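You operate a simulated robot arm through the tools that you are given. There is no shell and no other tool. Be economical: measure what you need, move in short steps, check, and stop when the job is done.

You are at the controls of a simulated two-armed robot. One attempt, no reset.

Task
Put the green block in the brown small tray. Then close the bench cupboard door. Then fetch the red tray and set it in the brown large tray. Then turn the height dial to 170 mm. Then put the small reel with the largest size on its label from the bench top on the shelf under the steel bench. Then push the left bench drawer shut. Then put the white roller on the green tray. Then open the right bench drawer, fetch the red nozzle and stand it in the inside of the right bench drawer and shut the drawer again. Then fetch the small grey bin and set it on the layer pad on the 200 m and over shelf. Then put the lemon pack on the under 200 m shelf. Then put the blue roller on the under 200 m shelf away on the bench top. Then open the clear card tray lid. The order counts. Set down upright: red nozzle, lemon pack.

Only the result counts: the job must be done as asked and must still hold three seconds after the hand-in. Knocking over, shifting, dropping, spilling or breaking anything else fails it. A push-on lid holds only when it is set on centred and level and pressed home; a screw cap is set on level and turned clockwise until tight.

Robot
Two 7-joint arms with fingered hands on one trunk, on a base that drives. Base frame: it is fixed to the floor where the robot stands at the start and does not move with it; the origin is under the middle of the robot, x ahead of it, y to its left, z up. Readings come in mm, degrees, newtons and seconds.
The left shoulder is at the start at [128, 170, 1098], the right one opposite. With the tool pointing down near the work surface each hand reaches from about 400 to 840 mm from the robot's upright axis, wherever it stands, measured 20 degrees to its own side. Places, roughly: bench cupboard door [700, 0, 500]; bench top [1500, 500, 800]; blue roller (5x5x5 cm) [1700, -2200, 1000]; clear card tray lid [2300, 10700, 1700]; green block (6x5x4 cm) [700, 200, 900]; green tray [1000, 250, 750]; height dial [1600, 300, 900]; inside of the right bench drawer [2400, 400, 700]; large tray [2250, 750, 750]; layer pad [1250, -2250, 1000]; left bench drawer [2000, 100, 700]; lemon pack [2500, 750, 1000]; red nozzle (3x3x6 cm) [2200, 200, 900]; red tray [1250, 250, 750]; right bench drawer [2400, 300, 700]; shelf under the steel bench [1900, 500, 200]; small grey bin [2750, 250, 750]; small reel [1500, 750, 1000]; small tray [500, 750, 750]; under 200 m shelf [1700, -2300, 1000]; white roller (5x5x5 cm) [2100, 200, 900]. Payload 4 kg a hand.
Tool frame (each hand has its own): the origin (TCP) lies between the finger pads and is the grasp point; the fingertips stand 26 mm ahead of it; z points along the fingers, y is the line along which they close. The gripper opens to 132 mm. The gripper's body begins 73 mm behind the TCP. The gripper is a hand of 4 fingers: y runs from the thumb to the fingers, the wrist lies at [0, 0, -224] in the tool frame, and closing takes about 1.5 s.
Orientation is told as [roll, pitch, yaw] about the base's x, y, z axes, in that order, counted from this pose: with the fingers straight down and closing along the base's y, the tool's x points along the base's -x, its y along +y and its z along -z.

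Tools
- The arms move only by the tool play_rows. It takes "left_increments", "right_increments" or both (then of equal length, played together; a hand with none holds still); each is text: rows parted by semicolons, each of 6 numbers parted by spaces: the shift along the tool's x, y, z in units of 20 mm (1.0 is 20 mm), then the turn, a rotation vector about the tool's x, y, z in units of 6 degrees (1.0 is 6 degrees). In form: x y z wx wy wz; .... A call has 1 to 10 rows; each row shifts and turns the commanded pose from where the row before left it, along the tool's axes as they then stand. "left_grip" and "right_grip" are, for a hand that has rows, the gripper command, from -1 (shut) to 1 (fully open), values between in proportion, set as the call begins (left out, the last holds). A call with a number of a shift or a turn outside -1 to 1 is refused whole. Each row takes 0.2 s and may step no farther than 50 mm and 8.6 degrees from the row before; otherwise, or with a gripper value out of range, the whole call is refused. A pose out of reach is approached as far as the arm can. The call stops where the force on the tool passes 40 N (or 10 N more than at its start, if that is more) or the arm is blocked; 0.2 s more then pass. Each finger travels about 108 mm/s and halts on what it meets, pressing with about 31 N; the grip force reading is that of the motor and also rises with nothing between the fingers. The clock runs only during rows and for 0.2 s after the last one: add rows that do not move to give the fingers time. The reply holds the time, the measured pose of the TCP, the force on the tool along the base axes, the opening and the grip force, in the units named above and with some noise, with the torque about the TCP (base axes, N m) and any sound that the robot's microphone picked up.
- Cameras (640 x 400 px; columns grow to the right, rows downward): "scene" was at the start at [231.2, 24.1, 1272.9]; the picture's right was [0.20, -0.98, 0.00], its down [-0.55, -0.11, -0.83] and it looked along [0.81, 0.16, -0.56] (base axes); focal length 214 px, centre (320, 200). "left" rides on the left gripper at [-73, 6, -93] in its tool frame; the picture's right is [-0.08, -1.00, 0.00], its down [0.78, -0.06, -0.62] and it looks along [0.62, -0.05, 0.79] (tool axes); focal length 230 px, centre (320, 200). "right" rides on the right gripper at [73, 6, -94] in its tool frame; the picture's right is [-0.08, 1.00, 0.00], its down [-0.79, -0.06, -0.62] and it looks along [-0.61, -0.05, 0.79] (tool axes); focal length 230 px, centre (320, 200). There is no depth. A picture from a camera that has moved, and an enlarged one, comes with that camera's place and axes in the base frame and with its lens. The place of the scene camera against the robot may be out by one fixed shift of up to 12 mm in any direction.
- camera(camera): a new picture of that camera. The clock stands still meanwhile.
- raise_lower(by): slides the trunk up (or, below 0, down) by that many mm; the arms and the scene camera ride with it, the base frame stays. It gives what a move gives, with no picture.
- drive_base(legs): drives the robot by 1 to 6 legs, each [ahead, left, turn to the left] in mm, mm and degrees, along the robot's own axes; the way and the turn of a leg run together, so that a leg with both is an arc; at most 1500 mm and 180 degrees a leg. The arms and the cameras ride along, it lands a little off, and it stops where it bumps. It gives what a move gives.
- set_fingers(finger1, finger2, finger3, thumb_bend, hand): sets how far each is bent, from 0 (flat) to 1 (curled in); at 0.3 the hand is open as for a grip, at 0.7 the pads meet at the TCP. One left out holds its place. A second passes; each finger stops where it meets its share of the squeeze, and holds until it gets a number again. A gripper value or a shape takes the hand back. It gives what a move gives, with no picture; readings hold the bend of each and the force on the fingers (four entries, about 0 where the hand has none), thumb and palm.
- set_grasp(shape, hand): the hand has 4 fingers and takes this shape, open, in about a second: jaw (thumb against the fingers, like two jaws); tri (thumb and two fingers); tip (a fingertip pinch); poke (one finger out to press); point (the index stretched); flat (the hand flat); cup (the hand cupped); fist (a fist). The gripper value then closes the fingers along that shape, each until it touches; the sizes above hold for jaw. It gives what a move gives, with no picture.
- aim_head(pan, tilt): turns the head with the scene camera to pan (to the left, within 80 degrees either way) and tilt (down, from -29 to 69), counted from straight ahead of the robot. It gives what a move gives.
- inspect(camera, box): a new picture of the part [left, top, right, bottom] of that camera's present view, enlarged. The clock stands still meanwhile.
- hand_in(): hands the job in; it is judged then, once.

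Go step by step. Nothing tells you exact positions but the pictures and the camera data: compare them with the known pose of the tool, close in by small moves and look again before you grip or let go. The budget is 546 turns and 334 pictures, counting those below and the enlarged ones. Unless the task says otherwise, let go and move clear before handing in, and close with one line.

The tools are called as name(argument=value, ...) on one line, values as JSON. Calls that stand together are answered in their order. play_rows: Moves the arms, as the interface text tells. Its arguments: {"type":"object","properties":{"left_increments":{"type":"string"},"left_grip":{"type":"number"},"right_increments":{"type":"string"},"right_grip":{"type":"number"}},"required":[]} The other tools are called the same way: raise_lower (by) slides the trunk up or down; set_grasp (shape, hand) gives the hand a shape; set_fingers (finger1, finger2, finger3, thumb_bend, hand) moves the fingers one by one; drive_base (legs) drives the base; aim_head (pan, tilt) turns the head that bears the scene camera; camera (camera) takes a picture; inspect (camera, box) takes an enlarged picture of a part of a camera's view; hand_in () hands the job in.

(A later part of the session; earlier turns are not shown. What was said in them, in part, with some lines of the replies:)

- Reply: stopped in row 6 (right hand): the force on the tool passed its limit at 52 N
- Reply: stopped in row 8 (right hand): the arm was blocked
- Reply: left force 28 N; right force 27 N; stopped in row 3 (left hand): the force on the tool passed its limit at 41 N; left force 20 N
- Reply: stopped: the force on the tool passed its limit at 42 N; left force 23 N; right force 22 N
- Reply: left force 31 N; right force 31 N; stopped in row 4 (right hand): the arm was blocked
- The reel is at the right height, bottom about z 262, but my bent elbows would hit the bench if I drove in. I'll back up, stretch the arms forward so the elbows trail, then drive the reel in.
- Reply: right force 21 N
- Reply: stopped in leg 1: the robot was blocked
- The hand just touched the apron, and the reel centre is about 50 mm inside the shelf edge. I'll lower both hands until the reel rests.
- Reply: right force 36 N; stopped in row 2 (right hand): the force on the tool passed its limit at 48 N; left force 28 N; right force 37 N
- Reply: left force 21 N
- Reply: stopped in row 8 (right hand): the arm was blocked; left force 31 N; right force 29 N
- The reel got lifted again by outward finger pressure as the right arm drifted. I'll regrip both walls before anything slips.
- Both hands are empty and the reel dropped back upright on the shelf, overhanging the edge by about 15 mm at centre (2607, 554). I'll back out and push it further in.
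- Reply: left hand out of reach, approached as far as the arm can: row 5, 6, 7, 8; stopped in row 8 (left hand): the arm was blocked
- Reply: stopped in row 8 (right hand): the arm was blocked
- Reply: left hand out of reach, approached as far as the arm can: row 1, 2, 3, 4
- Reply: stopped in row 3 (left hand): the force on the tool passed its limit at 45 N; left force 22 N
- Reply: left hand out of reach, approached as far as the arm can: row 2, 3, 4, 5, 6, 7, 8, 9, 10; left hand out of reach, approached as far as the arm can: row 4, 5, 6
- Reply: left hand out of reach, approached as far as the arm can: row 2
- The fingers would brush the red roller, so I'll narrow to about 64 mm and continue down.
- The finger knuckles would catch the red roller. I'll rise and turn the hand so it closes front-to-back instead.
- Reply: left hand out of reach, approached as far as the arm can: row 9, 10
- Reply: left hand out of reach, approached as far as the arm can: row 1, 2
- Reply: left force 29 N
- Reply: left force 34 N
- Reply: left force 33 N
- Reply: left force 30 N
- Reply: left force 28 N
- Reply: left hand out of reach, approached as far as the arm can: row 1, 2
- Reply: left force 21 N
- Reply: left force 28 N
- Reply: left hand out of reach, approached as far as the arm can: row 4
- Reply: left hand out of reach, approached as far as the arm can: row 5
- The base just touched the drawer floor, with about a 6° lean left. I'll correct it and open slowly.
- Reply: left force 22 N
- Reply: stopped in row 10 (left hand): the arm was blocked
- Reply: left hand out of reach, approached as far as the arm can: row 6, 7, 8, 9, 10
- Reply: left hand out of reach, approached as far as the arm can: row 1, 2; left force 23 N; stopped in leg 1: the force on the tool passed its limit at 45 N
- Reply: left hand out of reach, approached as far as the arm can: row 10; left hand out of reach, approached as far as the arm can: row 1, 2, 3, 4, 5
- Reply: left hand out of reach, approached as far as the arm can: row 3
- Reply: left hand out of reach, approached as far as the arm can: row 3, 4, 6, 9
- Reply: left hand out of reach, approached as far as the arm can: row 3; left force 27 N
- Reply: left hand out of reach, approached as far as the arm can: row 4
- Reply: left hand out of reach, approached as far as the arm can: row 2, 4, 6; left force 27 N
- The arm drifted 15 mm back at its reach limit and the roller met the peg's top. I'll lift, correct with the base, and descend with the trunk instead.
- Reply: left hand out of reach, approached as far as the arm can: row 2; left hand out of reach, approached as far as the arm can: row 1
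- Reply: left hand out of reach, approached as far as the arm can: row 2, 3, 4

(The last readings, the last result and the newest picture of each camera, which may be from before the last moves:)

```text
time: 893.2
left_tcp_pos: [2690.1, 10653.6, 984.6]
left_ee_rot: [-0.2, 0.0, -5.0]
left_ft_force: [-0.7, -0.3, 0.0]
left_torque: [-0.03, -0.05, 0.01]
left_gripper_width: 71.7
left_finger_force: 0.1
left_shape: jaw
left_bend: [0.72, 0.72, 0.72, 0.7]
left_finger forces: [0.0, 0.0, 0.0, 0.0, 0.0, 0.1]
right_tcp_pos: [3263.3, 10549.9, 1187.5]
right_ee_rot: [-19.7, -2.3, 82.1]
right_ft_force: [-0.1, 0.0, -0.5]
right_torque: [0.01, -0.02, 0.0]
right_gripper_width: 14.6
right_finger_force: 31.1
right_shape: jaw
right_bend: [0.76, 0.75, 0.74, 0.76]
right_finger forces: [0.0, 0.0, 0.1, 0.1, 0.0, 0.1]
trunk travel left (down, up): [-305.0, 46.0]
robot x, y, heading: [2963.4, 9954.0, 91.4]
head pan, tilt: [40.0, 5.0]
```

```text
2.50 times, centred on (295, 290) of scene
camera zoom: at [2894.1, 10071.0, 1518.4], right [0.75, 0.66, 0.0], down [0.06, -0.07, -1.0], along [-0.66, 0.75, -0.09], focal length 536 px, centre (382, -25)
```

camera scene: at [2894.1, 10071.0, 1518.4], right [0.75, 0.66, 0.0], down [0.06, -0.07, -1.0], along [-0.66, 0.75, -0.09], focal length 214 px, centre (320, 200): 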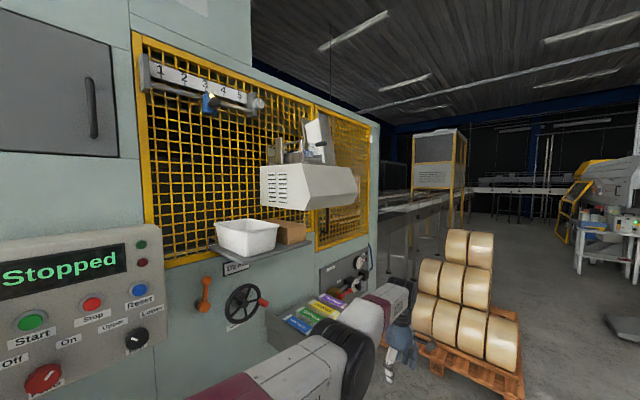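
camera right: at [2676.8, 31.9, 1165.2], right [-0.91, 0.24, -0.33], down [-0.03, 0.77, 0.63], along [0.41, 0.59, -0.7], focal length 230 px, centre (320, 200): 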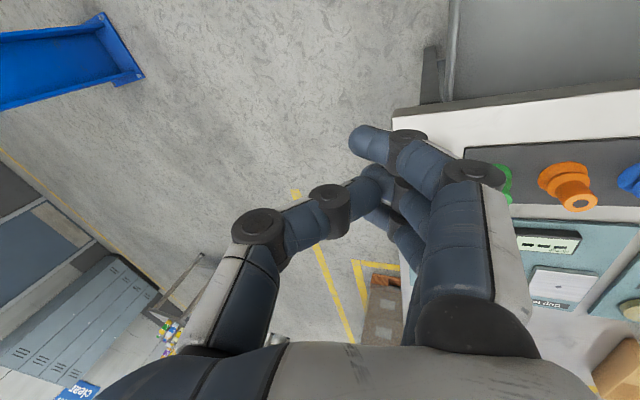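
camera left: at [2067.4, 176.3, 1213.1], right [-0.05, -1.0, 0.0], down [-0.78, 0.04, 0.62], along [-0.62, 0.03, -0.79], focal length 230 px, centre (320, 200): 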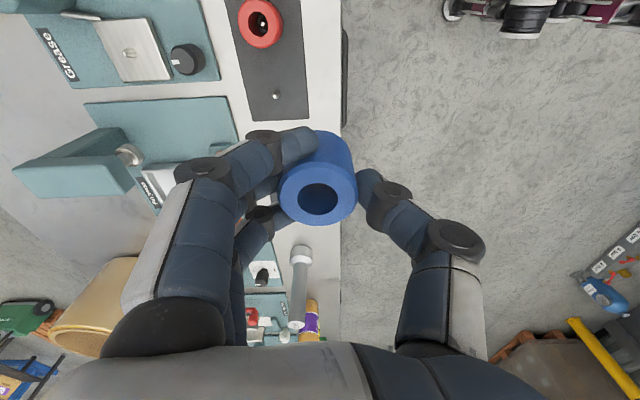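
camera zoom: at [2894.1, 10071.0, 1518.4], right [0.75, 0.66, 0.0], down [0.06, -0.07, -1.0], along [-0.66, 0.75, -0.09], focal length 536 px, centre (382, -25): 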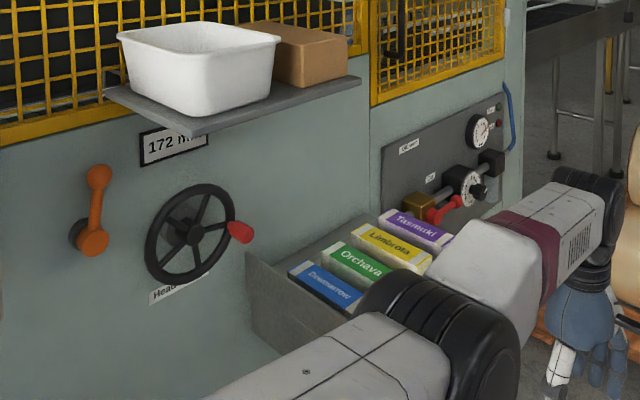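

That's the card unit: a steep panel with a black knob at about (2350, 10694, 1657). I'll reposition to face it squarely from the aisle and look closer.

drive_base(legs=[[0, -430, 0], [720, 0, 0], [0, 0, 88.7]])

raise_lower(by=45)

aim_head(pan=0, tilt=-5)

camera(camera="scene")

```text
time: 904.8
left_tcp_pos: [2668.4, 10438.3, 985.8]
left_ee_rot: [-0.2, 0.1, 83.2]
left_ft_force: [0.7, 0.6, -1.3]
left_torque: [-0.01, 0.01, 0.02]
left_gripper_width: 71.9
left_finger_force: 0.2
left_shape: jaw
left_bend: [0.72, 0.72, 0.72, 0.7]
left_finger forces: [0.1, 0.1, 0.1, 0.0, 0.1, 0.0]
right_tcp_pos: [2790.3, 11007.3, 1187.6]
right_ee_rot: [-19.7, -2.4, 170.4]
right_ft_force: [-1.2, -0.5, -0.2]
right_torque: [0.0, -0.02, 0.03]
right_gripper_width: 14.7
right_finger_force: 31.0
right_shape: jaw
right_bend: [0.76, 0.75, 0.74, 0.76]
right_finger forces: [0.0, 0.0, 0.0, 0.0, 0.1, 0.0]
trunk travel left (down, up): [-305.0, 46.0]
robot x, y, heading: [3378.0, 10689.6, 179.2]
head pan, tilt: [40.0, 5.0]
```

```text
time: 905.7
left_tcp_pos: [2668.8, 10437.9, 1028.7]
left_ee_rot: [-0.2, 0.1, 83.3]
left_ft_force: [-1.0, -0.1, -0.2]
left_torque: [0.01, -0.03, -0.01]
left_gripper_width: 71.8
left_finger_force: 0.0
left_shape: jaw
left_bend: [0.72, 0.72, 0.72, 0.7]
left_finger forces: [0.0, 0.0, 0.0, 0.0, 0.0, 0.0]
right_tcp_pos: [2790.1, 11007.4, 1232.2]
right_ee_rot: [-19.8, -2.3, 170.3]
right_ft_force: [-0.3, 0.4, -0.2]
right_torque: [0.0, -0.03, -0.01]
right_gripper_width: 14.9
right_finger_force: 31.5
right_shape: jaw
right_bend: [0.76, 0.75, 0.74, 0.76]
right_finger forces: [0.0, 0.1, 0.0, 0.1, 0.0, 0.1]
trunk travel left (down, up): [-350.0, 1.0]
robot x, y, heading: [3375.1, 10691.5, 179.5]
head pan, tilt: [40.0, 5.0]
```

```text
time: 906.8
left_tcp_pos: [2668.5, 10437.7, 1030.5]
left_ee_rot: [-0.3, 0.1, 83.2]
left_ft_force: [-0.4, 0.8, 0.6]
left_torque: [-0.01, 0.02, -0.01]
left_gripper_width: 71.6
left_finger_force: 0.0
left_shape: jaw
left_bend: [0.72, 0.72, 0.72, 0.7]
left_finger forces: [0.0, 0.0, 0.0, 0.0, 0.0, 0.1]
right_tcp_pos: [2790.5, 11008.8, 1233.0]
right_ee_rot: [-19.7, -2.2, 170.2]
right_ft_force: [-0.2, -0.2, 0.6]
right_torque: [-0.02, -0.01, 0.0]
right_gripper_width: 14.8
right_finger_force: 31.3
right_shape: jaw
right_bend: [0.76, 0.75, 0.74, 0.76]
right_finger forces: [0.0, 0.1, 0.1, 0.0, 0.0, 0.0]
trunk travel left (down, up): [-350.0, 1.0]
robot x, y, heading: [3379.3, 10687.7, 179.3]
head pan, tilt: [0.0, -5.0]
```

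```text
45 pictures are left
camera scene: at [3241.2, 10696.4, 1578.4], right [0.01, 1.0, 0.0], down [-0.09, 0.0, -1.0], along [-1.0, 0.01, 0.09], focal length 214 px, centre (320, 200)
```

scene: 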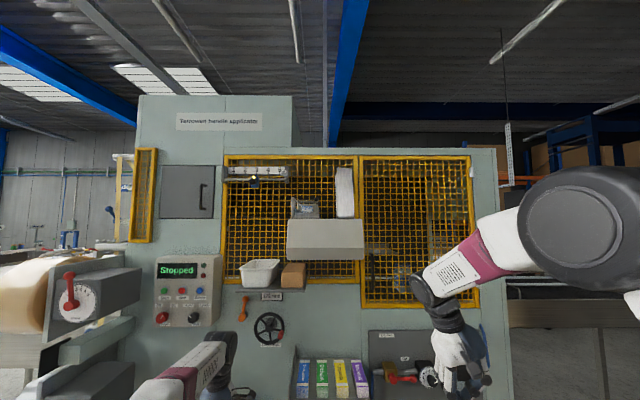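

inspect(camera="scene", box=[265, 150, 385, 280])

```text
3.08 times, centred on (325, 215) of scene
camera zoom: at [3241.2, 10696.4, 1578.4], right [0.01, 1.0, 0.0], down [-0.09, 0.0, -1.0], along [-1.0, 0.01, 0.09], focal length 660 px, centre (305, 154)
```

zoom: 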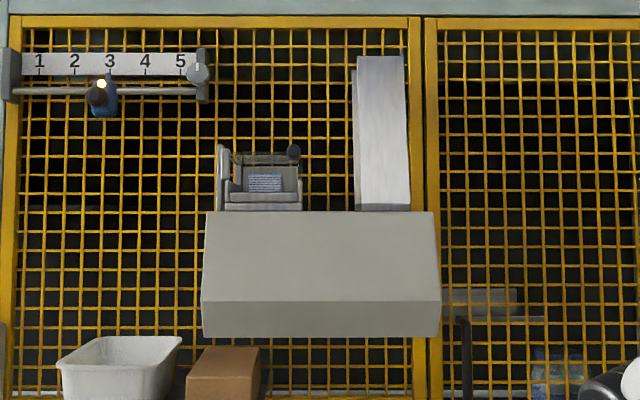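

I see the card tray on the unit: a thin clear lid along the top with a black knob at its right end, at about (2390, 10690, 1656). I'll raise the left arm to use its camera from above.

play_rows(left_increments="0 0 -1 0 0 -1;0 0 -1 0 0 -1;0 0 -1 0 0 -1;0 0 -1 0 0 -1;0 0 -1 0 0 -1;0 0 -1 0 0 -1;0 0 -1 0 0 -1;0 0 -1 0 0 -1;0 0 -1 0 0 -1;0 0 -1 0 0 -1", left_grip=-0.5)

play_rows(left_increments="0 0 -0.8 0 -1 -1;0 0 -0.8 0 -1 -1;0 0 -0.8 0 -1 -1;0 0 -0.8 0 -1 -1;-0.5 0 -0.6 0 -1 -1;-0.8 0 -0.5 0 -1 -1;-0.9 0 -0.3 0 -1 0;-1 0 0 0 -1 0;-1 0 0 0 -1 0;-1 0 0 0 -1 0")

play_rows(left_increments="-1 0 0.2 0 -1 0;-1 0 0.2 0 -1 0;-1 0 0.1 0 -1 0;-1 0 0 0 0 0;-1 0 0 0 0 0;-1 0 0 0 0 0;-1 0 0 0 0 0;-1 0 0 0 0 0;-1 0 0 0 0 0;-1 0 0 0 0 0")

```text
time: 909.0
left_tcp_pos: [2670.9, 10438.1, 1229.6]
left_ee_rot: [0.0, 0.2, 143.3]
left_ft_force: [0.2, 0.7, -0.3]
left_torque: [0.0, -0.01, -0.03]
left_gripper_width: 33.7
left_finger_force: 0.1
left_shape: jaw
left_bend: [0.73, 0.73, 0.73, 0.7]
left_finger forces: [0.0, 0.0, 0.1, 0.1, 0.1, 0.0]
left hand out of reach, approached as far as the arm can: row 3, 9
right_tcp_pos: [2790.5, 11008.2, 1232.0]
right_ee_rot: [-19.6, -2.3, 170.2]
right_ft_force: [0.5, -0.6, -0.6]
right_torque: [0.01, 0.0, -0.03]
right_gripper_width: 14.6
right_finger_force: 30.8
right_shape: jaw
right_bend: [0.76, 0.75, 0.74, 0.76]
right_finger forces: [0.1, 0.0, 0.0, 0.0, 0.0, 0.0]
trunk travel left (down, up): [-350.0, 1.0]
robot x, y, heading: [3374.9, 10687.6, 179.4]
head pan, tilt: [0.0, -5.0]
```

```text
time: 911.2
left_tcp_pos: [2503.2, 10416.5, 1408.0]
left_ee_rot: [-19.1, -56.3, -166.8]
left_ft_force: [-0.5, 0.0, -0.2]
left_torque: [-0.01, 0.0, 0.0]
left_gripper_width: 33.5
left_finger_force: 0.1
left_shape: jaw
left_bend: [0.73, 0.73, 0.73, 0.7]
left_finger forces: [0.0, 0.1, 0.0, 0.1, 0.0, 0.1]
left hand out of reach, approached as far as the arm can: row 1, 2, 3, 4, 5, 6, 7, 9
right_tcp_pos: [2789.2, 11006.8, 1232.7]
right_ee_rot: [-19.7, -2.3, 170.4]
right_ft_force: [1.0, 0.6, 0.1]
right_torque: [-0.01, -0.01, 0.0]
right_gripper_width: 14.6
right_finger_force: 30.4
right_shape: jaw
right_bend: [0.76, 0.75, 0.74, 0.76]
right_finger forces: [0.1, 0.1, 0.1, 0.1, 0.1, 0.0]
trunk travel left (down, up): [-350.0, 1.0]
robot x, y, heading: [3375.6, 10688.3, 179.1]
head pan, tilt: [0.0, -5.0]
```

```text
time: 913.4
left_tcp_pos: [2490.7, 10419.0, 1515.6]
left_ee_rot: [-36.9, -72.4, -147.2]
left_ft_force: [-0.3, 0.0, -0.2]
left_torque: [0.02, 0.02, 0.01]
left_gripper_width: 33.2
left_finger_force: 0.0
left_shape: jaw
left_bend: [0.73, 0.73, 0.73, 0.7]
left_finger forces: [0.1, 0.0, 0.0, 0.0, 0.1, 0.0]
left hand out of reach, approached as far as the arm can: row 4, 5, 6, 7, 8, 9, 10
right_tcp_pos: [2789.9, 11007.4, 1232.2]
right_ee_rot: [-19.7, -2.3, 170.3]
right_ft_force: [0.4, -0.7, 0.8]
right_torque: [0.01, 0.01, 0.02]
right_gripper_width: 14.6
right_finger_force: 31.0
right_shape: jaw
right_bend: [0.76, 0.75, 0.74, 0.76]
right_finger forces: [0.0, 0.0, 0.1, 0.0, 0.0, 0.0]
trunk travel left (down, up): [-350.0, 1.0]
robot x, y, heading: [3377.0, 10688.6, 179.4]
head pan, tilt: [0.0, -5.0]
```

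camera(camera="left")

camera(camera="scene")

```text
43 pictures are left
camera left: at [2562.5, 10392.9, 1608.0], right [0.03, 0.97, 0.25], down [0.8, 0.13, -0.59], along [-0.6, 0.22, -0.77], focal length 230 px, centre (320, 200)
```

left: 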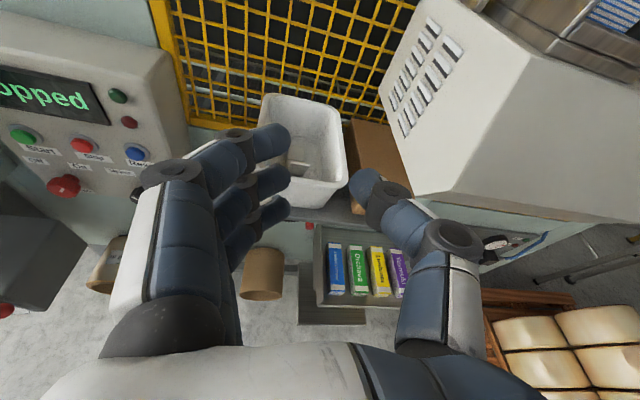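

```text
42 pictures are left
camera scene: at [3241.3, 10696.5, 1578.4], right [0.01, 1.0, 0.0], down [-0.09, 0.0, -1.0], along [-1.0, 0.01, 0.09], focal length 214 px, centre (320, 200)
```

scene: 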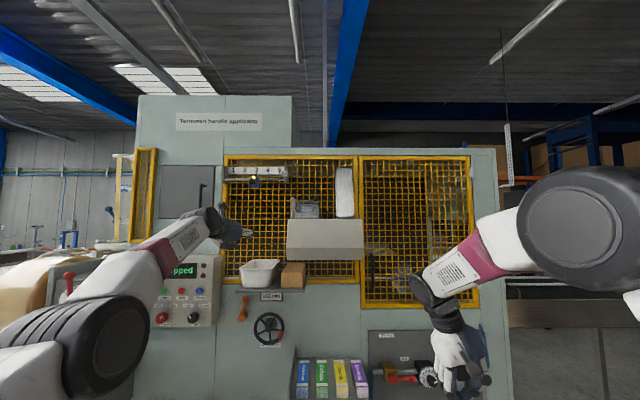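

I'll shift sideways and back a little so this camera looks down at the card tray.

drive_base(legs=[[-170, 0, 0], [0, -210, 0]])

play_rows(left_increments="-1 0 0 0 0 0;-1 0 0 0 0 0;-1 0 0 0 0 0;-1 0 0 0 0 0;-1 0 0 0 0 0;-1 0 0 0 0 0;-1 0 0 0 0 0")

camera(camera="left")

```text
time: 916.9
left_tcp_pos: [2662.3, 10624.2, 1516.2]
left_ee_rot: [-36.9, -72.4, -147.0]
left_ft_force: [0.9, 0.3, 0.0]
left_torque: [0.01, -0.01, -0.01]
left_gripper_width: 33.7
left_finger_force: 0.0
left_shape: jaw
left_bend: [0.73, 0.73, 0.73, 0.7]
left_finger forces: [0.0, 0.1, 0.1, 0.1, 0.1, 0.0]
right_tcp_pos: [2959.8, 11212.7, 1232.8]
right_ee_rot: [-19.6, -2.3, 170.5]
right_ft_force: [-0.5, 0.5, -1.2]
right_torque: [-0.02, 0.02, -0.04]
right_gripper_width: 14.4
right_finger_force: 31.0
right_shape: jaw
right_bend: [0.76, 0.75, 0.74, 0.76]
right_finger forces: [0.0, 0.0, 0.1, 0.1, 0.0, 0.0]
trunk travel left (down, up): [-350.0, 1.0]
robot x, y, heading: [3549.2, 10895.9, 179.8]
head pan, tilt: [0.0, -5.0]
```

```text
time: 918.5
left_tcp_pos: [2694.8, 10631.3, 1591.5]
left_ee_rot: [-36.8, -72.4, -147.2]
left_ft_force: [0.6, -0.1, 0.6]
left_torque: [0.01, -0.01, -0.04]
left_gripper_width: 33.3
left_finger_force: 0.0
left_shape: jaw
left_bend: [0.73, 0.73, 0.73, 0.7]
left_finger forces: [0.0, 0.0, 0.0, 0.1, 0.0, 0.0]
left hand out of reach, approached as far as the arm can: row 1, 2, 3, 4, 5, 6, 7
right_tcp_pos: [2960.0, 11212.8, 1233.0]
right_ee_rot: [-19.6, -2.3, 170.5]
right_ft_force: [-0.8, 0.3, -0.4]
right_torque: [0.04, 0.02, 0.0]
right_gripper_width: 14.5
right_finger_force: 30.8
right_shape: jaw
right_bend: [0.76, 0.75, 0.74, 0.76]
right_finger forces: [0.0, 0.0, 0.1, 0.1, 0.0, 0.0]
trunk travel left (down, up): [-350.0, 1.0]
robot x, y, heading: [3547.1, 10896.7, 179.4]
head pan, tilt: [0.0, -5.0]
```

```text
41 pictures are left
camera left: at [2766.5, 10605.3, 1682.6], right [0.03, 0.97, 0.25], down [0.8, 0.13, -0.59], along [-0.6, 0.22, -0.77], focal length 230 px, centre (320, 200)
```

left: 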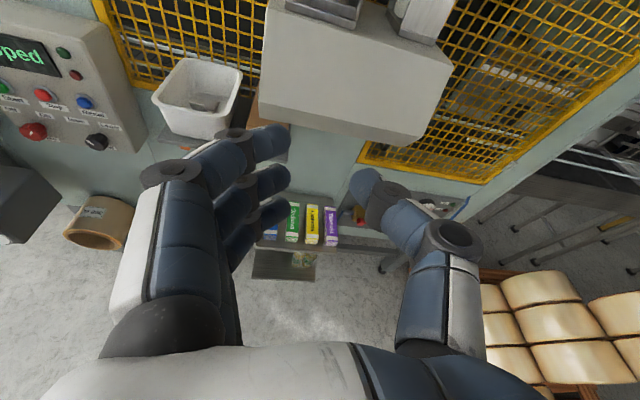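

drive_base(legs=[[180, 0, 0]])

inspect(camera="left", box=[220, 0, 460, 140])

```text
time: 920.0
left_tcp_pos: [2513.7, 10630.7, 1590.8]
left_ee_rot: [-36.9, -72.3, -147.1]
left_ft_force: [-0.3, -0.3, 0.3]
left_torque: [0.02, 0.02, 0.04]
left_gripper_width: 33.4
left_finger_force: 0.1
left_shape: jaw
left_bend: [0.73, 0.73, 0.73, 0.7]
left_finger forces: [0.1, 0.1, 0.1, 0.1, 0.0, 0.0]
right_tcp_pos: [2780.6, 11213.8, 1232.5]
right_ee_rot: [-19.7, -2.3, 170.5]
right_ft_force: [0.1, -0.3, -0.1]
right_torque: [-0.01, -0.03, 0.0]
right_gripper_width: 14.8
right_finger_force: 31.2
right_shape: jaw
right_bend: [0.76, 0.75, 0.74, 0.76]
right_finger forces: [0.0, 0.0, 0.0, 0.0, 0.1, 0.1]
trunk travel left (down, up): [-350.0, 1.0]
robot x, y, heading: [3369.4, 10898.8, 179.6]
head pan, tilt: [0.0, -5.0]
```

```text
2.67 times, centred on (340, 70) of left
camera zoom: at [2586.6, 10605.7, 1682.1], right [0.02, 0.97, 0.26], down [0.8, 0.13, -0.59], along [-0.6, 0.22, -0.77], focal length 614 px, centre (267, 547)
```

zoom: 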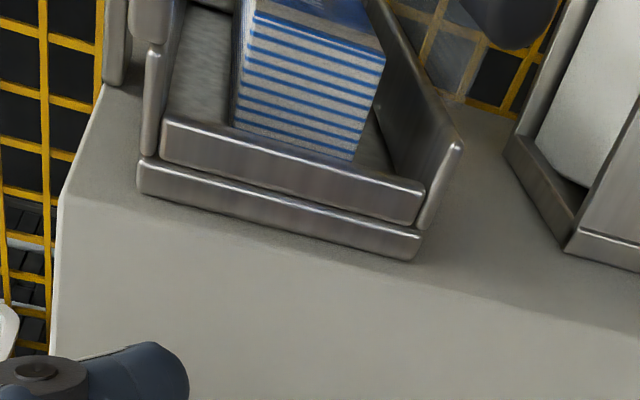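

I need to see higher: tilting the hand camera up.

play_rows(left_increments="0 0 0 0 -1 0;0 0 0 0 -1 0;0 0 0 0 -1 0;0 0 0 0 -1 0")

camera(camera="left")

```text
time: 921.0
left_tcp_pos: [2513.5, 10630.9, 1590.1]
left_ee_rot: [-132.6, -75.7, -49.2]
left_ft_force: [0.2, -0.8, -0.6]
left_torque: [-0.02, 0.02, 0.01]
left_gripper_width: 33.5
left_finger_force: 0.0
left_shape: jaw
left_bend: [0.73, 0.73, 0.73, 0.7]
left_finger forces: [0.0, 0.0, 0.1, 0.0, 0.0, 0.0]
right_tcp_pos: [2779.5, 11212.8, 1233.4]
right_ee_rot: [-19.7, -2.4, 170.5]
right_ft_force: [-0.5, 0.7, 0.0]
right_torque: [-0.01, -0.05, -0.03]
right_gripper_width: 14.6
right_finger_force: 30.6
right_shape: jaw
right_bend: [0.76, 0.75, 0.74, 0.76]
right_finger forces: [0.0, 0.1, 0.0, 0.0, 0.0, 0.0]
trunk travel left (down, up): [-350.0, 1.0]
robot x, y, heading: [3364.7, 10898.2, 179.4]
head pan, tilt: [0.0, -5.0]
```

```text
39 pictures are left
camera left: at [2618.7, 10610.7, 1644.7], right [0.06, 0.96, 0.26], down [0.48, 0.2, -0.85], along [-0.87, 0.17, -0.46], focal length 230 px, centre (320, 200)
```

left: 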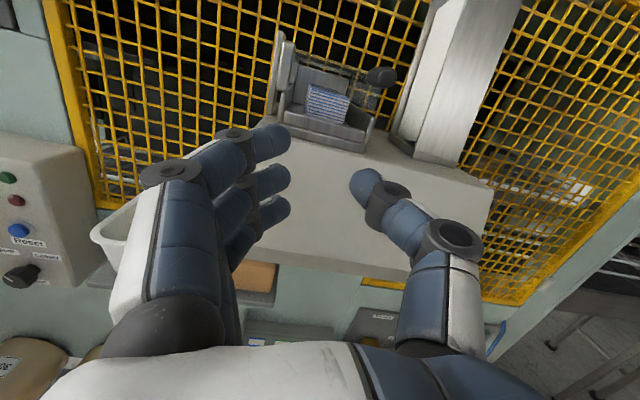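

inspect(camera="left", box=[255, 10, 425, 170])

```text
2.50 times, centred on (340, 90) of left
camera zoom: at [2618.7, 10610.7, 1644.7], right [0.06, 0.96, 0.26], down [0.48, 0.2, -0.85], along [-0.87, 0.17, -0.46], focal length 575 px, centre (270, 475)
```

zoom: 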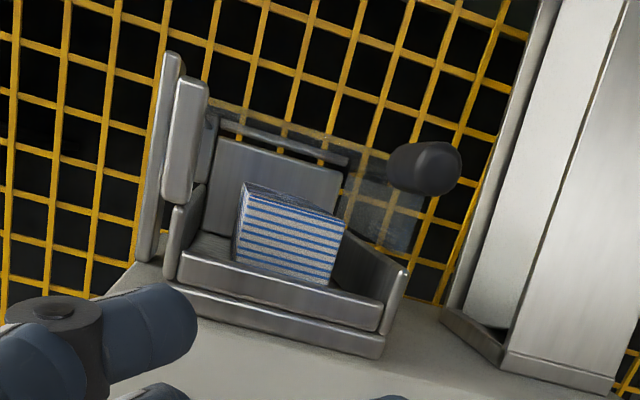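

Now I can make it out: a smoky clear lid, hinged on the left post at y≈10592, with the black knob at its free right end at about (2380, 10682, 1659). Lifting the knob opens it. I'll test how high the left arm can go when closer in.

set_grasp(hand="left", shape="poke")

play_rows(left_increments="-0.6 0 -1 0 0 0.9;-0.6 0 -1 0 0 0.9;-0.8 0 -1 0 0 0.8;-1 0 -1 0 0 0;-1 0 -1 0 0 0;-1 0 -0.8 0 0 0;-1 0 -0.6 0 0 0;-1 0 -0.5 0 0 0")

camera(camera="left")

```text
time: 921.9
left_tcp_pos: [2514.7, 10631.5, 1591.7]
left_ee_rot: [-132.3, -75.8, -49.4]
left_ft_force: [-0.3, 0.0, 0.2]
left_torque: [0.02, 0.04, -0.04]
left_gripper_width: 0.2
left_finger_force: 0.1
left_shape: poke
left_bend: [1.0, 1.0, 1.0, 0.46]
left_finger forces: [0.0, 0.0, 0.1, 0.0, 0.1, 0.0]
right_tcp_pos: [2780.6, 11213.1, 1233.1]
right_ee_rot: [-19.7, -2.3, 170.6]
right_ft_force: [-0.2, 0.4, -0.4]
right_torque: [-0.02, 0.01, 0.0]
right_gripper_width: 14.9
right_finger_force: 31.1
right_shape: jaw
right_bend: [0.76, 0.75, 0.74, 0.76]
right_finger forces: [0.1, 0.0, 0.1, 0.0, 0.0, 0.1]
trunk travel left (down, up): [-350.0, 1.0]
robot x, y, heading: [3366.4, 10892.3, 179.4]
head pan, tilt: [0.0, -5.0]
```

```text
time: 923.7
left_tcp_pos: [2675.2, 10634.5, 1705.3]
left_ee_rot: [152.8, -79.2, 26.9]
left_ft_force: [-0.2, 1.6, 0.0]
left_torque: [0.02, 0.0, 0.01]
left_gripper_width: 0.0
left_finger_force: 0.1
left_shape: poke
left_bend: [1.0, 1.0, 1.0, 0.46]
left_finger forces: [0.0, 0.0, 0.0, 0.0, 0.1, 0.0]
right_tcp_pos: [2781.4, 11213.4, 1233.7]
right_ee_rot: [-19.6, -2.4, 170.6]
right_ft_force: [0.4, 1.0, -1.1]
right_torque: [0.0, 0.0, 0.0]
right_gripper_width: 14.8
right_finger_force: 30.8
right_shape: jaw
right_bend: [0.76, 0.75, 0.74, 0.76]
right_finger forces: [0.1, 0.0, 0.1, 0.0, 0.1, 0.0]
trunk travel left (down, up): [-350.0, 1.0]
robot x, y, heading: [3370.5, 10897.3, 179.8]
head pan, tilt: [0.0, -5.0]
```

```text
37 pictures are left
camera left: at [2780.2, 10634.3, 1763.1], right [0.01, 1.0, -0.01], down [0.48, -0.01, -0.88], along [-0.88, 0.01, -0.48], focal length 230 px, centre (320, 200)
```

left: 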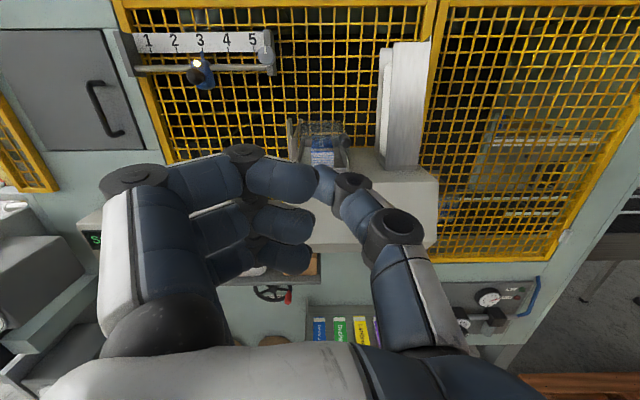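

The arm reaches well above the lid from here. I'll try the "point" shape so a single finger can lift the knob.

set_grasp(hand="left", shape="point")

camera(camera="left")

```text
time: 924.6
left_tcp_pos: [2673.3, 10633.9, 1704.1]
left_ee_rot: [152.8, -79.1, 26.8]
left_ft_force: [0.1, -0.6, 0.3]
left_torque: [-0.01, -0.01, 0.01]
left_gripper_width: 126.4
left_finger_force: 0.1
left_shape: point
left_bend: [0.28, 1.0, 1.0, 0.54]
left_finger forces: [0.0, 0.1, 0.0, 0.0, 0.0, 0.1]
right_tcp_pos: [2780.2, 11213.1, 1231.7]
right_ee_rot: [-19.7, -2.4, 170.4]
right_ft_force: [0.1, 0.0, 0.1]
right_torque: [0.01, 0.0, 0.01]
right_gripper_width: 14.9
right_finger_force: 31.3
right_shape: jaw
right_bend: [0.76, 0.75, 0.74, 0.76]
right_finger forces: [0.0, 0.0, 0.1, 0.0, 0.0, 0.0]
trunk travel left (down, up): [-350.0, 1.0]
robot x, y, heading: [3370.2, 10894.9, 180.1]
head pan, tilt: [0.0, -5.0]
```

```text
36 pictures are left
camera left: at [2779.0, 10634.0, 1762.4], right [0.01, 1.0, -0.01], down [0.48, -0.01, -0.88], along [-0.88, 0.01, -0.48], focal length 230 px, centre (320, 200)
```

left: 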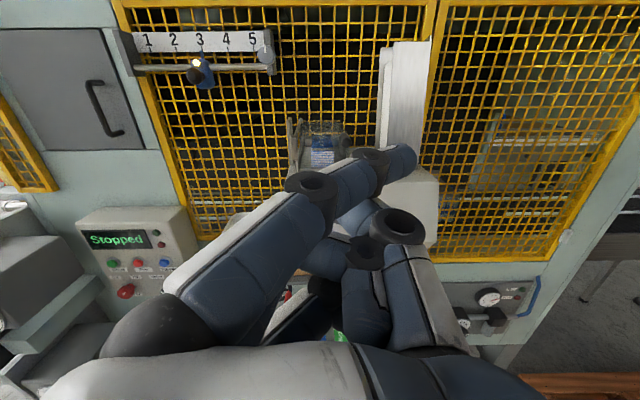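

A better approach: roll the hand 90° so that the thumb is below and the fingers above, straddle the knob, and lift it with the thumb. I'll set that up here in free space.

set_grasp(hand="left", shape="jaw")

play_rows(left_increments="0 0 0 0 0 1;0 0 0 0 0 1;0 0 0 0 0 1;0 0 0 0 0 1;0 0 0 0 0 1;0 0 0 0 0 1;0 0 0 0 0 1;0 0 0 0 0 1;0 0 0 0 0 1;0 0 0 0 0 1", left_grip=-0.1)

play_rows(left_increments="0 0 0 0 0 1;0 0 0 0 0 1;0 0 0 0 0 1;0 0 0 0 0 1;0 0 0 0 0 1;0 0 0 0 0 0")

camera(camera="left")

```text
time: 925.5
left_tcp_pos: [2672.8, 10634.3, 1705.1]
left_ee_rot: [152.9, -79.3, 26.8]
left_ft_force: [0.0, -0.3, -0.1]
left_torque: [-0.01, 0.0, -0.01]
left_gripper_width: 131.8
left_finger_force: 0.1
left_shape: jaw
left_bend: [0.3, 0.3, 0.3, 0.3]
left_finger forces: [0.0, 0.1, 0.0, 0.0, 0.0, 0.0]
right_tcp_pos: [2781.8, 11214.8, 1233.4]
right_ee_rot: [-19.5, -2.3, 170.6]
right_ft_force: [-0.2, 0.1, 0.0]
right_torque: [0.0, 0.04, -0.01]
right_gripper_width: 14.4
right_finger_force: 31.1
right_shape: jaw
right_bend: [0.76, 0.75, 0.74, 0.76]
right_finger forces: [0.1, 0.1, 0.0, 0.0, 0.0, 0.1]
trunk travel left (down, up): [-350.0, 1.0]
robot x, y, heading: [3365.7, 10898.2, 179.5]
head pan, tilt: [0.0, -5.0]
```

```text
time: 927.7
left_tcp_pos: [2674.3, 10635.3, 1704.9]
left_ee_rot: [100.4, -24.5, 84.7]
left_ft_force: [-0.2, 0.4, -1.0]
left_torque: [0.02, -0.03, 0.0]
left_gripper_width: 60.4
left_finger_force: 0.0
left_shape: jaw
left_bend: [0.73, 0.73, 0.73, 0.7]
left_finger forces: [0.1, 0.0, 0.0, 0.1, 0.1, 0.1]
right_tcp_pos: [2781.1, 11214.6, 1231.9]
right_ee_rot: [-19.7, -2.4, 170.5]
right_ft_force: [0.7, 0.5, 0.2]
right_torque: [0.01, 0.03, 0.02]
right_gripper_width: 14.7
right_finger_force: 31.0
right_shape: jaw
right_bend: [0.76, 0.75, 0.74, 0.76]
right_finger forces: [0.1, 0.1, 0.0, 0.0, 0.1, 0.1]
trunk travel left (down, up): [-350.0, 1.0]
robot x, y, heading: [3368.0, 10897.2, 179.9]
head pan, tilt: [0.0, -5.0]
```

```text
time: 929.1
left_tcp_pos: [2674.8, 10634.7, 1705.1]
left_ee_rot: [99.5, 5.0, 90.0]
left_ft_force: [-0.5, 0.2, -0.1]
left_torque: [0.02, -0.02, 0.02]
left_gripper_width: 60.0
left_finger_force: 0.0
left_shape: jaw
left_bend: [0.73, 0.73, 0.73, 0.7]
left_finger forces: [0.0, 0.0, 0.0, 0.1, 0.1, 0.0]
right_tcp_pos: [2781.1, 11213.2, 1232.2]
right_ee_rot: [-19.7, -2.3, 170.5]
right_ft_force: [0.1, 0.0, -0.2]
right_torque: [0.0, 0.04, 0.04]
right_gripper_width: 14.6
right_finger_force: 30.7
right_shape: jaw
right_bend: [0.76, 0.75, 0.74, 0.76]
right_finger forces: [0.1, 0.0, 0.0, 0.1, 0.1, 0.1]
trunk travel left (down, up): [-350.0, 1.0]
robot x, y, heading: [3364.1, 10895.7, 179.4]
head pan, tilt: [0.0, -5.0]
```

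```text
35 pictures are left
camera left: at [2768.2, 10706.4, 1689.5], right [-0.17, -0.01, -0.99], down [0.6, -0.8, -0.09], along [-0.78, -0.61, 0.14], focal length 230 px, centre (320, 200)
```

left: 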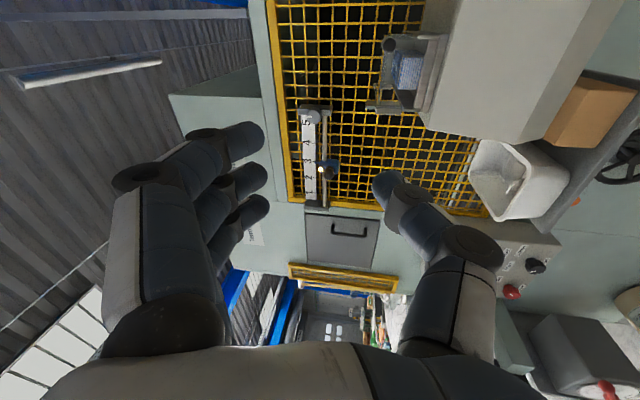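

The view confirms it: the lid lies horizontally over the cards, hinged at y≈10601, with the knob at (2380, 10683, 1660). I'll lower to knob height and approach.

play_rows(left_increments="0 -0.8 0 0 0 0;0 -0.8 0 0 0 0;0 -0.8 0 0 0 0;0 0 0 0 0 0")

drive_base(legs=[[190, -55, 0]])

camera(camera="left")

inspect(camera="scene", box=[160, 80, 400, 260])

```text
time: 930.1
left_tcp_pos: [2665.5, 10630.4, 1658.1]
left_ee_rot: [99.7, 5.0, 90.1]
left_ft_force: [-0.4, -1.2, -0.5]
left_torque: [0.0, 0.01, -0.02]
left_gripper_width: 60.2
left_finger_force: 0.1
left_shape: jaw
left_bend: [0.73, 0.73, 0.73, 0.7]
left_finger forces: [0.1, 0.0, 0.0, 0.0, 0.0, 0.1]
right_tcp_pos: [2781.5, 11213.9, 1232.4]
right_ee_rot: [-19.8, -2.3, 170.4]
right_ft_force: [0.0, -0.8, -0.5]
right_torque: [-0.02, 0.0, 0.0]
right_gripper_width: 14.7
right_finger_force: 30.7
right_shape: jaw
right_bend: [0.76, 0.75, 0.74, 0.76]
right_finger forces: [0.0, 0.1, 0.0, 0.0, 0.0, 0.0]
trunk travel left (down, up): [-350.0, 1.0]
robot x, y, heading: [3362.1, 10900.8, 179.6]
head pan, tilt: [0.0, -5.0]
```

```text
time: 931.7
left_tcp_pos: [2477.8, 10686.2, 1658.5]
left_ee_rot: [99.6, 4.9, 89.9]
left_ft_force: [-0.5, 0.5, 0.1]
left_torque: [0.0, 0.03, 0.0]
left_gripper_width: 59.9
left_finger_force: 0.1
left_shape: jaw
left_bend: [0.73, 0.73, 0.73, 0.7]
left_finger forces: [0.1, 0.1, 0.0, 0.1, 0.1, 0.0]
right_tcp_pos: [2593.2, 11269.9, 1232.0]
right_ee_rot: [-19.7, -2.4, 170.6]
right_ft_force: [0.2, -0.2, -0.5]
right_torque: [0.02, 0.0, 0.01]
right_gripper_width: 14.8
right_finger_force: 30.7
right_shape: jaw
right_bend: [0.76, 0.75, 0.74, 0.76]
right_finger forces: [0.0, 0.0, 0.0, 0.0, 0.0, 0.1]
trunk travel left (down, up): [-350.0, 1.0]
robot x, y, heading: [3180.3, 10952.0, 179.7]
head pan, tilt: [0.0, -5.0]
```

```text
34 pictures are left
camera left: at [2571.8, 10759.2, 1642.7], right [-0.17, -0.01, -0.99], down [0.6, -0.8, -0.1], along [-0.78, -0.6, 0.14], focal length 230 px, centre (320, 200)
```

left: 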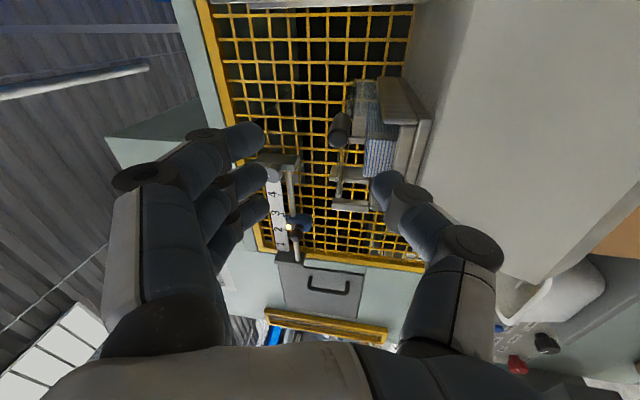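

```text
2.22 times, centred on (280, 170) of scene
camera zoom: at [3045.1, 10960.8, 1578.4], right [0.01, 1.0, 0.0], down [-0.09, 0.0, -1.0], along [-1.0, 0.01, 0.09], focal length 477 px, centre (409, 267)
```

zoom: 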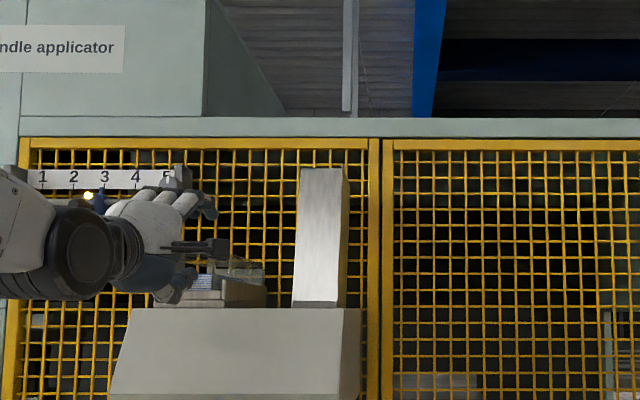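

The knob triangulates to (2361, 10682, 1661), exactly between my fingers and thumb in height. I'll move straight in.

drive_base(legs=[[70, -3, 0]])

camera(camera="left")

```text
time: 932.7
left_tcp_pos: [2406.1, 10691.4, 1657.0]
left_ee_rot: [99.4, 4.8, 89.9]
left_ft_force: [0.1, 0.4, -0.1]
left_torque: [0.02, 0.01, 0.01]
left_gripper_width: 59.8
left_finger_force: 0.1
left_shape: jaw
left_bend: [0.73, 0.73, 0.73, 0.7]
left_finger forces: [0.1, 0.1, 0.0, 0.0, 0.0, 0.1]
right_tcp_pos: [2522.7, 11273.7, 1231.1]
right_ee_rot: [-19.7, -2.2, 170.5]
right_ft_force: [-1.1, 0.7, 0.5]
right_torque: [0.04, -0.02, 0.02]
right_gripper_width: 14.8
right_finger_force: 31.1
right_shape: jaw
right_bend: [0.76, 0.75, 0.74, 0.76]
right_finger forces: [0.0, 0.0, 0.0, 0.1, 0.0, 0.0]
trunk travel left (down, up): [-350.0, 1.0]
robot x, y, heading: [3109.1, 10958.2, 179.7]
head pan, tilt: [0.0, -5.0]
```

```text
32 pictures are left
camera left: at [2500.6, 10762.6, 1642.0], right [-0.17, -0.01, -0.99], down [0.6, -0.8, -0.09], along [-0.78, -0.6, 0.14], focal length 230 px, centre (320, 200)
```

left: 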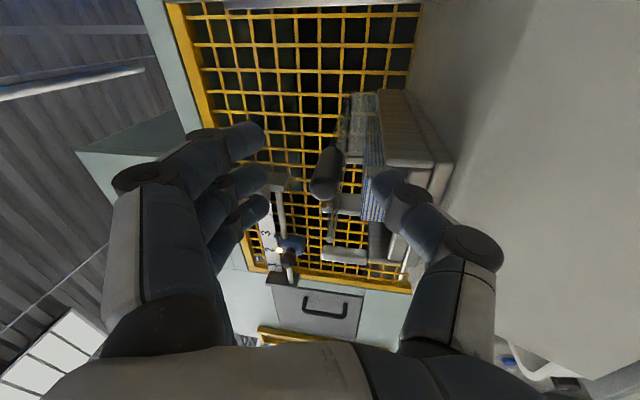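

drive_base(legs=[[36, -2, 0]])

camera(camera="left")

```text
time: 933.6
left_tcp_pos: [2378.5, 10694.0, 1661.5]
left_ee_rot: [99.9, 4.9, 90.1]
left_ft_force: [10.1, 0.6, 10.9]
left_torque: [-0.02, -0.28, 0.05]
left_gripper_width: 51.2
left_finger_force: 0.0
left_shape: jaw
left_bend: [0.73, 0.73, 0.73, 0.71]
left_finger forces: [0.0, 0.0, 0.1, 0.0, 14.8, 0.1]
right_tcp_pos: [2491.0, 11277.2, 1234.5]
right_ee_rot: [-19.6, -2.5, 170.5]
right_ft_force: [-0.4, -0.6, -0.3]
right_torque: [-0.04, 0.02, 0.0]
right_gripper_width: 14.5
right_finger_force: 31.3
right_shape: jaw
right_bend: [0.76, 0.75, 0.74, 0.76]
right_finger forces: [0.1, 0.0, 0.1, 0.0, 0.0, 0.1]
trunk travel left (down, up): [-350.0, 1.0]
robot x, y, heading: [3069.9, 10959.0, 179.5]
head pan, tilt: [0.0, -5.0]
```

```text
31 pictures are left
camera left: at [2471.2, 10765.5, 1645.4], right [-0.17, -0.01, -0.99], down [0.6, -0.8, -0.1], along [-0.78, -0.6, 0.14], focal length 230 px, centre (320, 200)
```

left: 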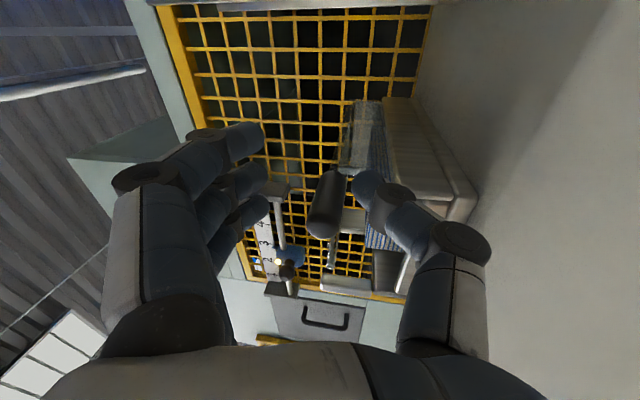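

The thumb touches lightly just below the knob, so I'll start lifting.

play_rows(left_increments="0 0.5 0 0 0 0;0 0.5 0 0 0 0;0 0.5 0 0 0 0;0 0.5 0 0 0 0")

camera(camera="left")

```text
time: 934.6
left_tcp_pos: [2380.1, 10698.1, 1697.9]
left_ee_rot: [99.8, 5.0, 89.9]
left_ft_force: [-1.3, 1.0, -1.3]
left_torque: [0.06, -0.03, -0.02]
left_gripper_width: 61.1
left_finger_force: 0.1
left_shape: jaw
left_bend: [0.73, 0.73, 0.73, 0.7]
left_finger forces: [0.1, 0.0, 0.0, 0.0, 1.2, 0.0]
right_tcp_pos: [2488.0, 11276.9, 1232.4]
right_ee_rot: [-19.6, -2.3, 170.5]
right_ft_force: [-0.6, 0.3, -0.5]
right_torque: [0.03, -0.01, -0.02]
right_gripper_width: 14.8
right_finger_force: 31.0
right_shape: jaw
right_bend: [0.76, 0.75, 0.74, 0.76]
right_finger forces: [0.0, 0.1, 0.0, 0.0, 0.0, 0.0]
trunk travel left (down, up): [-350.0, 1.0]
robot x, y, heading: [3076.6, 10958.6, 179.5]
head pan, tilt: [0.0, -5.0]
```

```text
30 pictures are left
camera left: at [2473.7, 10769.0, 1682.9], right [-0.17, -0.01, -0.99], down [0.6, -0.8, -0.1], along [-0.78, -0.6, 0.14], focal length 230 px, centre (320, 200)
```

left: 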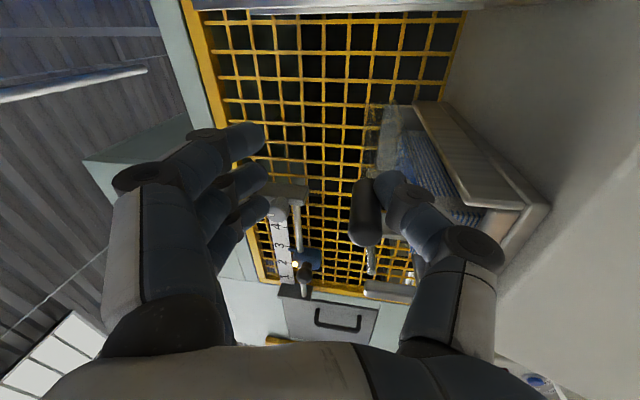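

The knob is coming up on the thumb. I'll continue along the arc: up and gradually left.

play_rows(left_increments="0.1 0.5 0 0 0 0;0.15 0.5 0 0 0 0;0.2 0.5 0 0 0 0;0.25 0.5 0 0 0 0;0.3 0.5 0 0 0 0")

camera(camera="left")

```text
time: 935.8
left_tcp_pos: [2388.1, 10680.8, 1751.1]
left_ee_rot: [99.7, 4.9, 90.0]
left_ft_force: [-0.2, 0.8, -0.4]
left_torque: [0.03, 0.0, -0.02]
left_gripper_width: 61.0
left_finger_force: 0.1
left_shape: jaw
left_bend: [0.73, 0.73, 0.73, 0.7]
left_finger forces: [0.0, 0.0, 0.0, 0.0, 1.1, 0.0]
right_tcp_pos: [2487.0, 11275.1, 1232.6]
right_ee_rot: [-19.7, -2.4, 170.5]
right_ft_force: [0.8, -0.4, 0.1]
right_torque: [0.01, -0.01, -0.01]
right_gripper_width: 14.5
right_finger_force: 31.2
right_shape: jaw
right_bend: [0.76, 0.75, 0.74, 0.76]
right_finger forces: [0.0, 0.1, 0.1, 0.1, 0.1, 0.0]
trunk travel left (down, up): [-350.0, 1.0]
robot x, y, heading: [3073.7, 10954.0, 180.0]
head pan, tilt: [0.0, -5.0]
```

```text
29 pictures are left
camera left: at [2482.1, 10752.2, 1733.9], right [-0.17, -0.01, -0.99], down [0.6, -0.8, -0.1], along [-0.78, -0.6, 0.14], focal length 230 px, centre (320, 200)
```

left: 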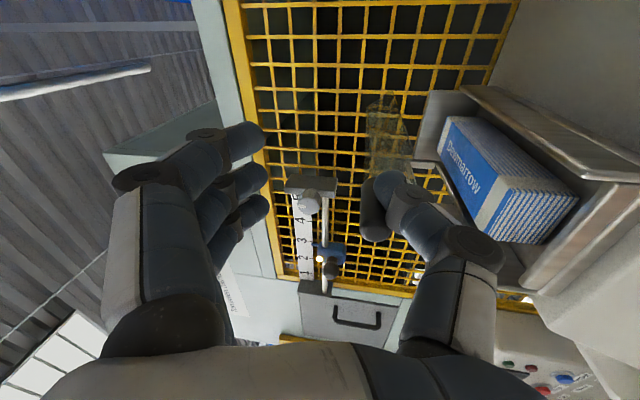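

The lid is lifting and the card pack below is exposed. I'll continue over the top of the arc.

play_rows(left_increments="0.5 0.3 0 0 0 0;0.5 0.3 0 0 0 0;0.6 0.2 0 0 0 0;0.7 0.1 0 0 0 0;0.8 0 0 0 0 0")

camera(camera="left")

```text
time: 937.0
left_tcp_pos: [2390.7, 10618.0, 1772.0]
left_ee_rot: [99.7, 4.9, 90.0]
left_ft_force: [0.3, -0.2, -0.2]
left_torque: [0.01, -0.01, -0.04]
left_gripper_width: 59.8
left_finger_force: 0.0
left_shape: jaw
left_bend: [0.73, 0.73, 0.73, 0.7]
left_finger forces: [0.1, 0.0, 0.1, 0.1, 0.3, 0.0]
right_tcp_pos: [2487.9, 11276.1, 1231.7]
right_ee_rot: [-19.8, -2.4, 170.4]
right_ft_force: [1.4, -0.6, 0.4]
right_torque: [-0.01, 0.02, 0.02]
right_gripper_width: 14.8
right_finger_force: 31.1
right_shape: jaw
right_bend: [0.76, 0.75, 0.74, 0.76]
right_finger forces: [0.0, 0.0, 0.0, 0.0, 0.0, 0.0]
trunk travel left (down, up): [-350.0, 1.0]
robot x, y, heading: [3075.6, 10959.3, 179.5]
head pan, tilt: [0.0, -5.0]
```

```text
28 pictures are left
camera left: at [2484.9, 10690.8, 1756.2], right [-0.17, -0.01, -0.99], down [0.6, -0.8, -0.1], along [-0.78, -0.6, 0.14], focal length 230 px, centre (320, 200)
```

left: 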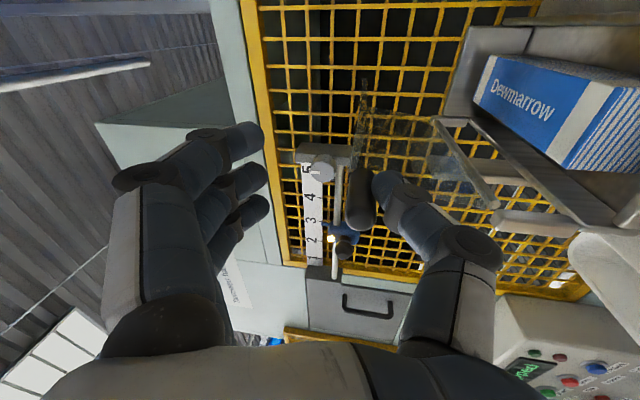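

The lid is near vertical. I'll push it past vertical to its rest.

play_rows(left_increments="0.7 -0.1 0 0 0 0;0.7 -0.2 0 0 0 0;0.7 -0.3 0 0 0 0")

camera(camera="left")

```text
time: 937.8
left_tcp_pos: [2389.1, 10575.8, 1764.3]
left_ee_rot: [99.7, 4.9, 89.8]
left_ft_force: [0.4, -0.3, 0.8]
left_torque: [-0.01, 0.02, -0.01]
left_gripper_width: 59.5
left_finger_force: 0.1
left_shape: jaw
left_bend: [0.73, 0.73, 0.73, 0.7]
left_finger forces: [0.0, 0.0, 0.0, 0.1, 0.0, 0.0]
right_tcp_pos: [2486.7, 11274.3, 1232.4]
right_ee_rot: [-19.6, -2.3, 170.5]
right_ft_force: [0.0, 0.0, 1.3]
right_torque: [0.03, -0.03, -0.04]
right_gripper_width: 14.6
right_finger_force: 31.0
right_shape: jaw
right_bend: [0.76, 0.75, 0.74, 0.76]
right_finger forces: [0.0, 0.0, 0.0, 0.0, 0.0, 0.1]
trunk travel left (down, up): [-350.0, 1.0]
robot x, y, heading: [3071.4, 10957.9, 179.7]
head pan, tilt: [0.0, -5.0]
```

```text
27 pictures are left
camera left: at [2482.6, 10648.4, 1748.6], right [-0.17, -0.01, -0.99], down [0.6, -0.8, -0.1], along [-0.78, -0.6, 0.14], focal length 230 px, centre (320, 200)
```

left: 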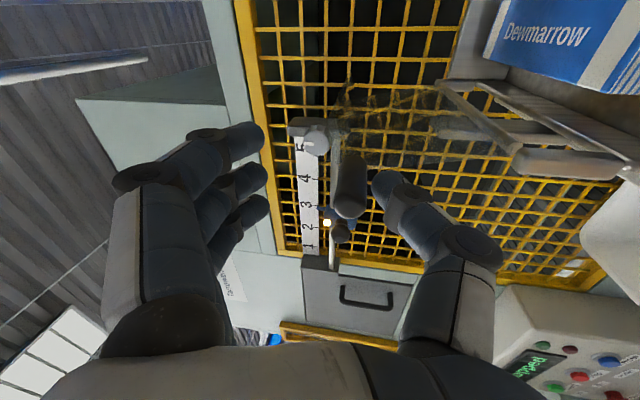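

The lid has gone past vertical and stands on its own with no contact force. I'll back the hand straight out and verify.

drive_base(legs=[[-300, 0, 0]])

inspect(camera="scene", box=[160, 80, 400, 260])

camera(camera="left")

```text
time: 939.8
left_tcp_pos: [2687.7, 10574.6, 1764.1]
left_ee_rot: [99.7, 5.0, 90.0]
left_ft_force: [0.9, -0.9, -0.8]
left_torque: [-0.02, -0.03, -0.01]
left_gripper_width: 59.6
left_finger_force: 0.0
left_shape: jaw
left_bend: [0.73, 0.73, 0.73, 0.7]
left_finger forces: [0.0, 0.1, 0.0, 0.0, 0.0, 0.0]
right_tcp_pos: [2786.8, 11273.2, 1232.2]
right_ee_rot: [-19.7, -2.3, 170.6]
right_ft_force: [0.4, 0.7, -0.1]
right_torque: [0.01, 0.0, -0.02]
right_gripper_width: 14.6
right_finger_force: 31.1
right_shape: jaw
right_bend: [0.76, 0.75, 0.74, 0.76]
right_finger forces: [0.0, 0.0, 0.1, 0.0, 0.0, 0.0]
trunk travel left (down, up): [-350.0, 1.0]
robot x, y, heading: [3377.0, 10955.4, 179.6]
head pan, tilt: [0.0, -5.0]
```

```text
2.22 times, centred on (280, 170) of scene
camera zoom: at [3239.4, 10964.2, 1578.4], right [0.01, 1.0, 0.0], down [-0.09, 0.0, -1.0], along [-1.0, 0.01, 0.09], focal length 477 px, centre (409, 267)
```

zoom: 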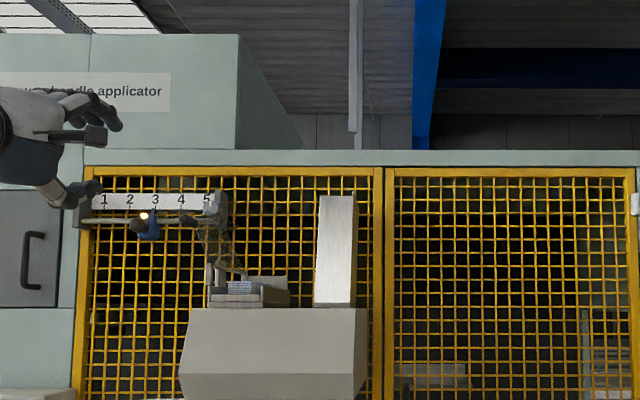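

```text
25 pictures are left
camera left: at [2782.4, 10646.9, 1749.0], right [-0.17, -0.01, -0.99], down [0.6, -0.8, -0.1], along [-0.78, -0.6, 0.14], focal length 230 px, centre (320, 200)
```

left: 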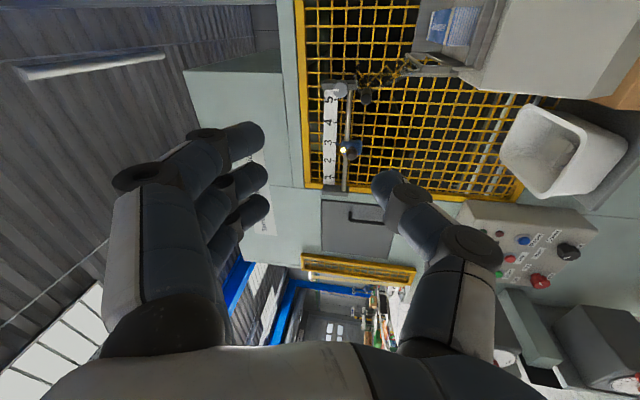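

inspect(camera="scene", box=[215, 140, 305, 210])

```text
5.71 times, centred on (260, 175) of scene
camera zoom: at [3239.4, 10964.2, 1578.4], right [0.01, 1.0, 0.0], down [-0.09, 0.0, -1.0], along [-1.0, 0.01, 0.09], focal length 1226 px, centre (663, 343)
```

zoom: 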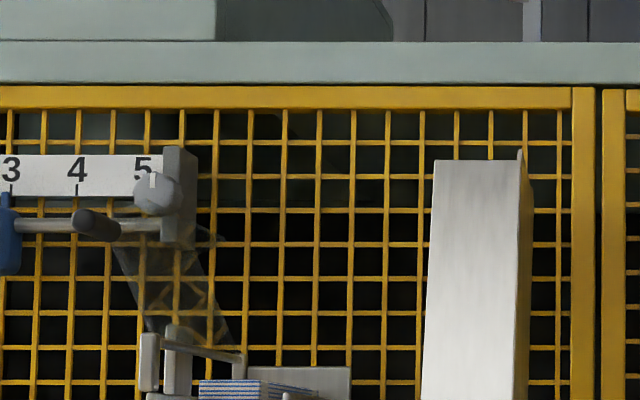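

All twelve steps are done. The clear card tray lid stands open past vertical and the hands are empty and clear, so I'm handing in.

hand_in()

```text
The job is handed in.
```

All twelve steps were done in the order given and the job is handed in. The height dial was last checked at about 170 mm when I set it and not looked at again.
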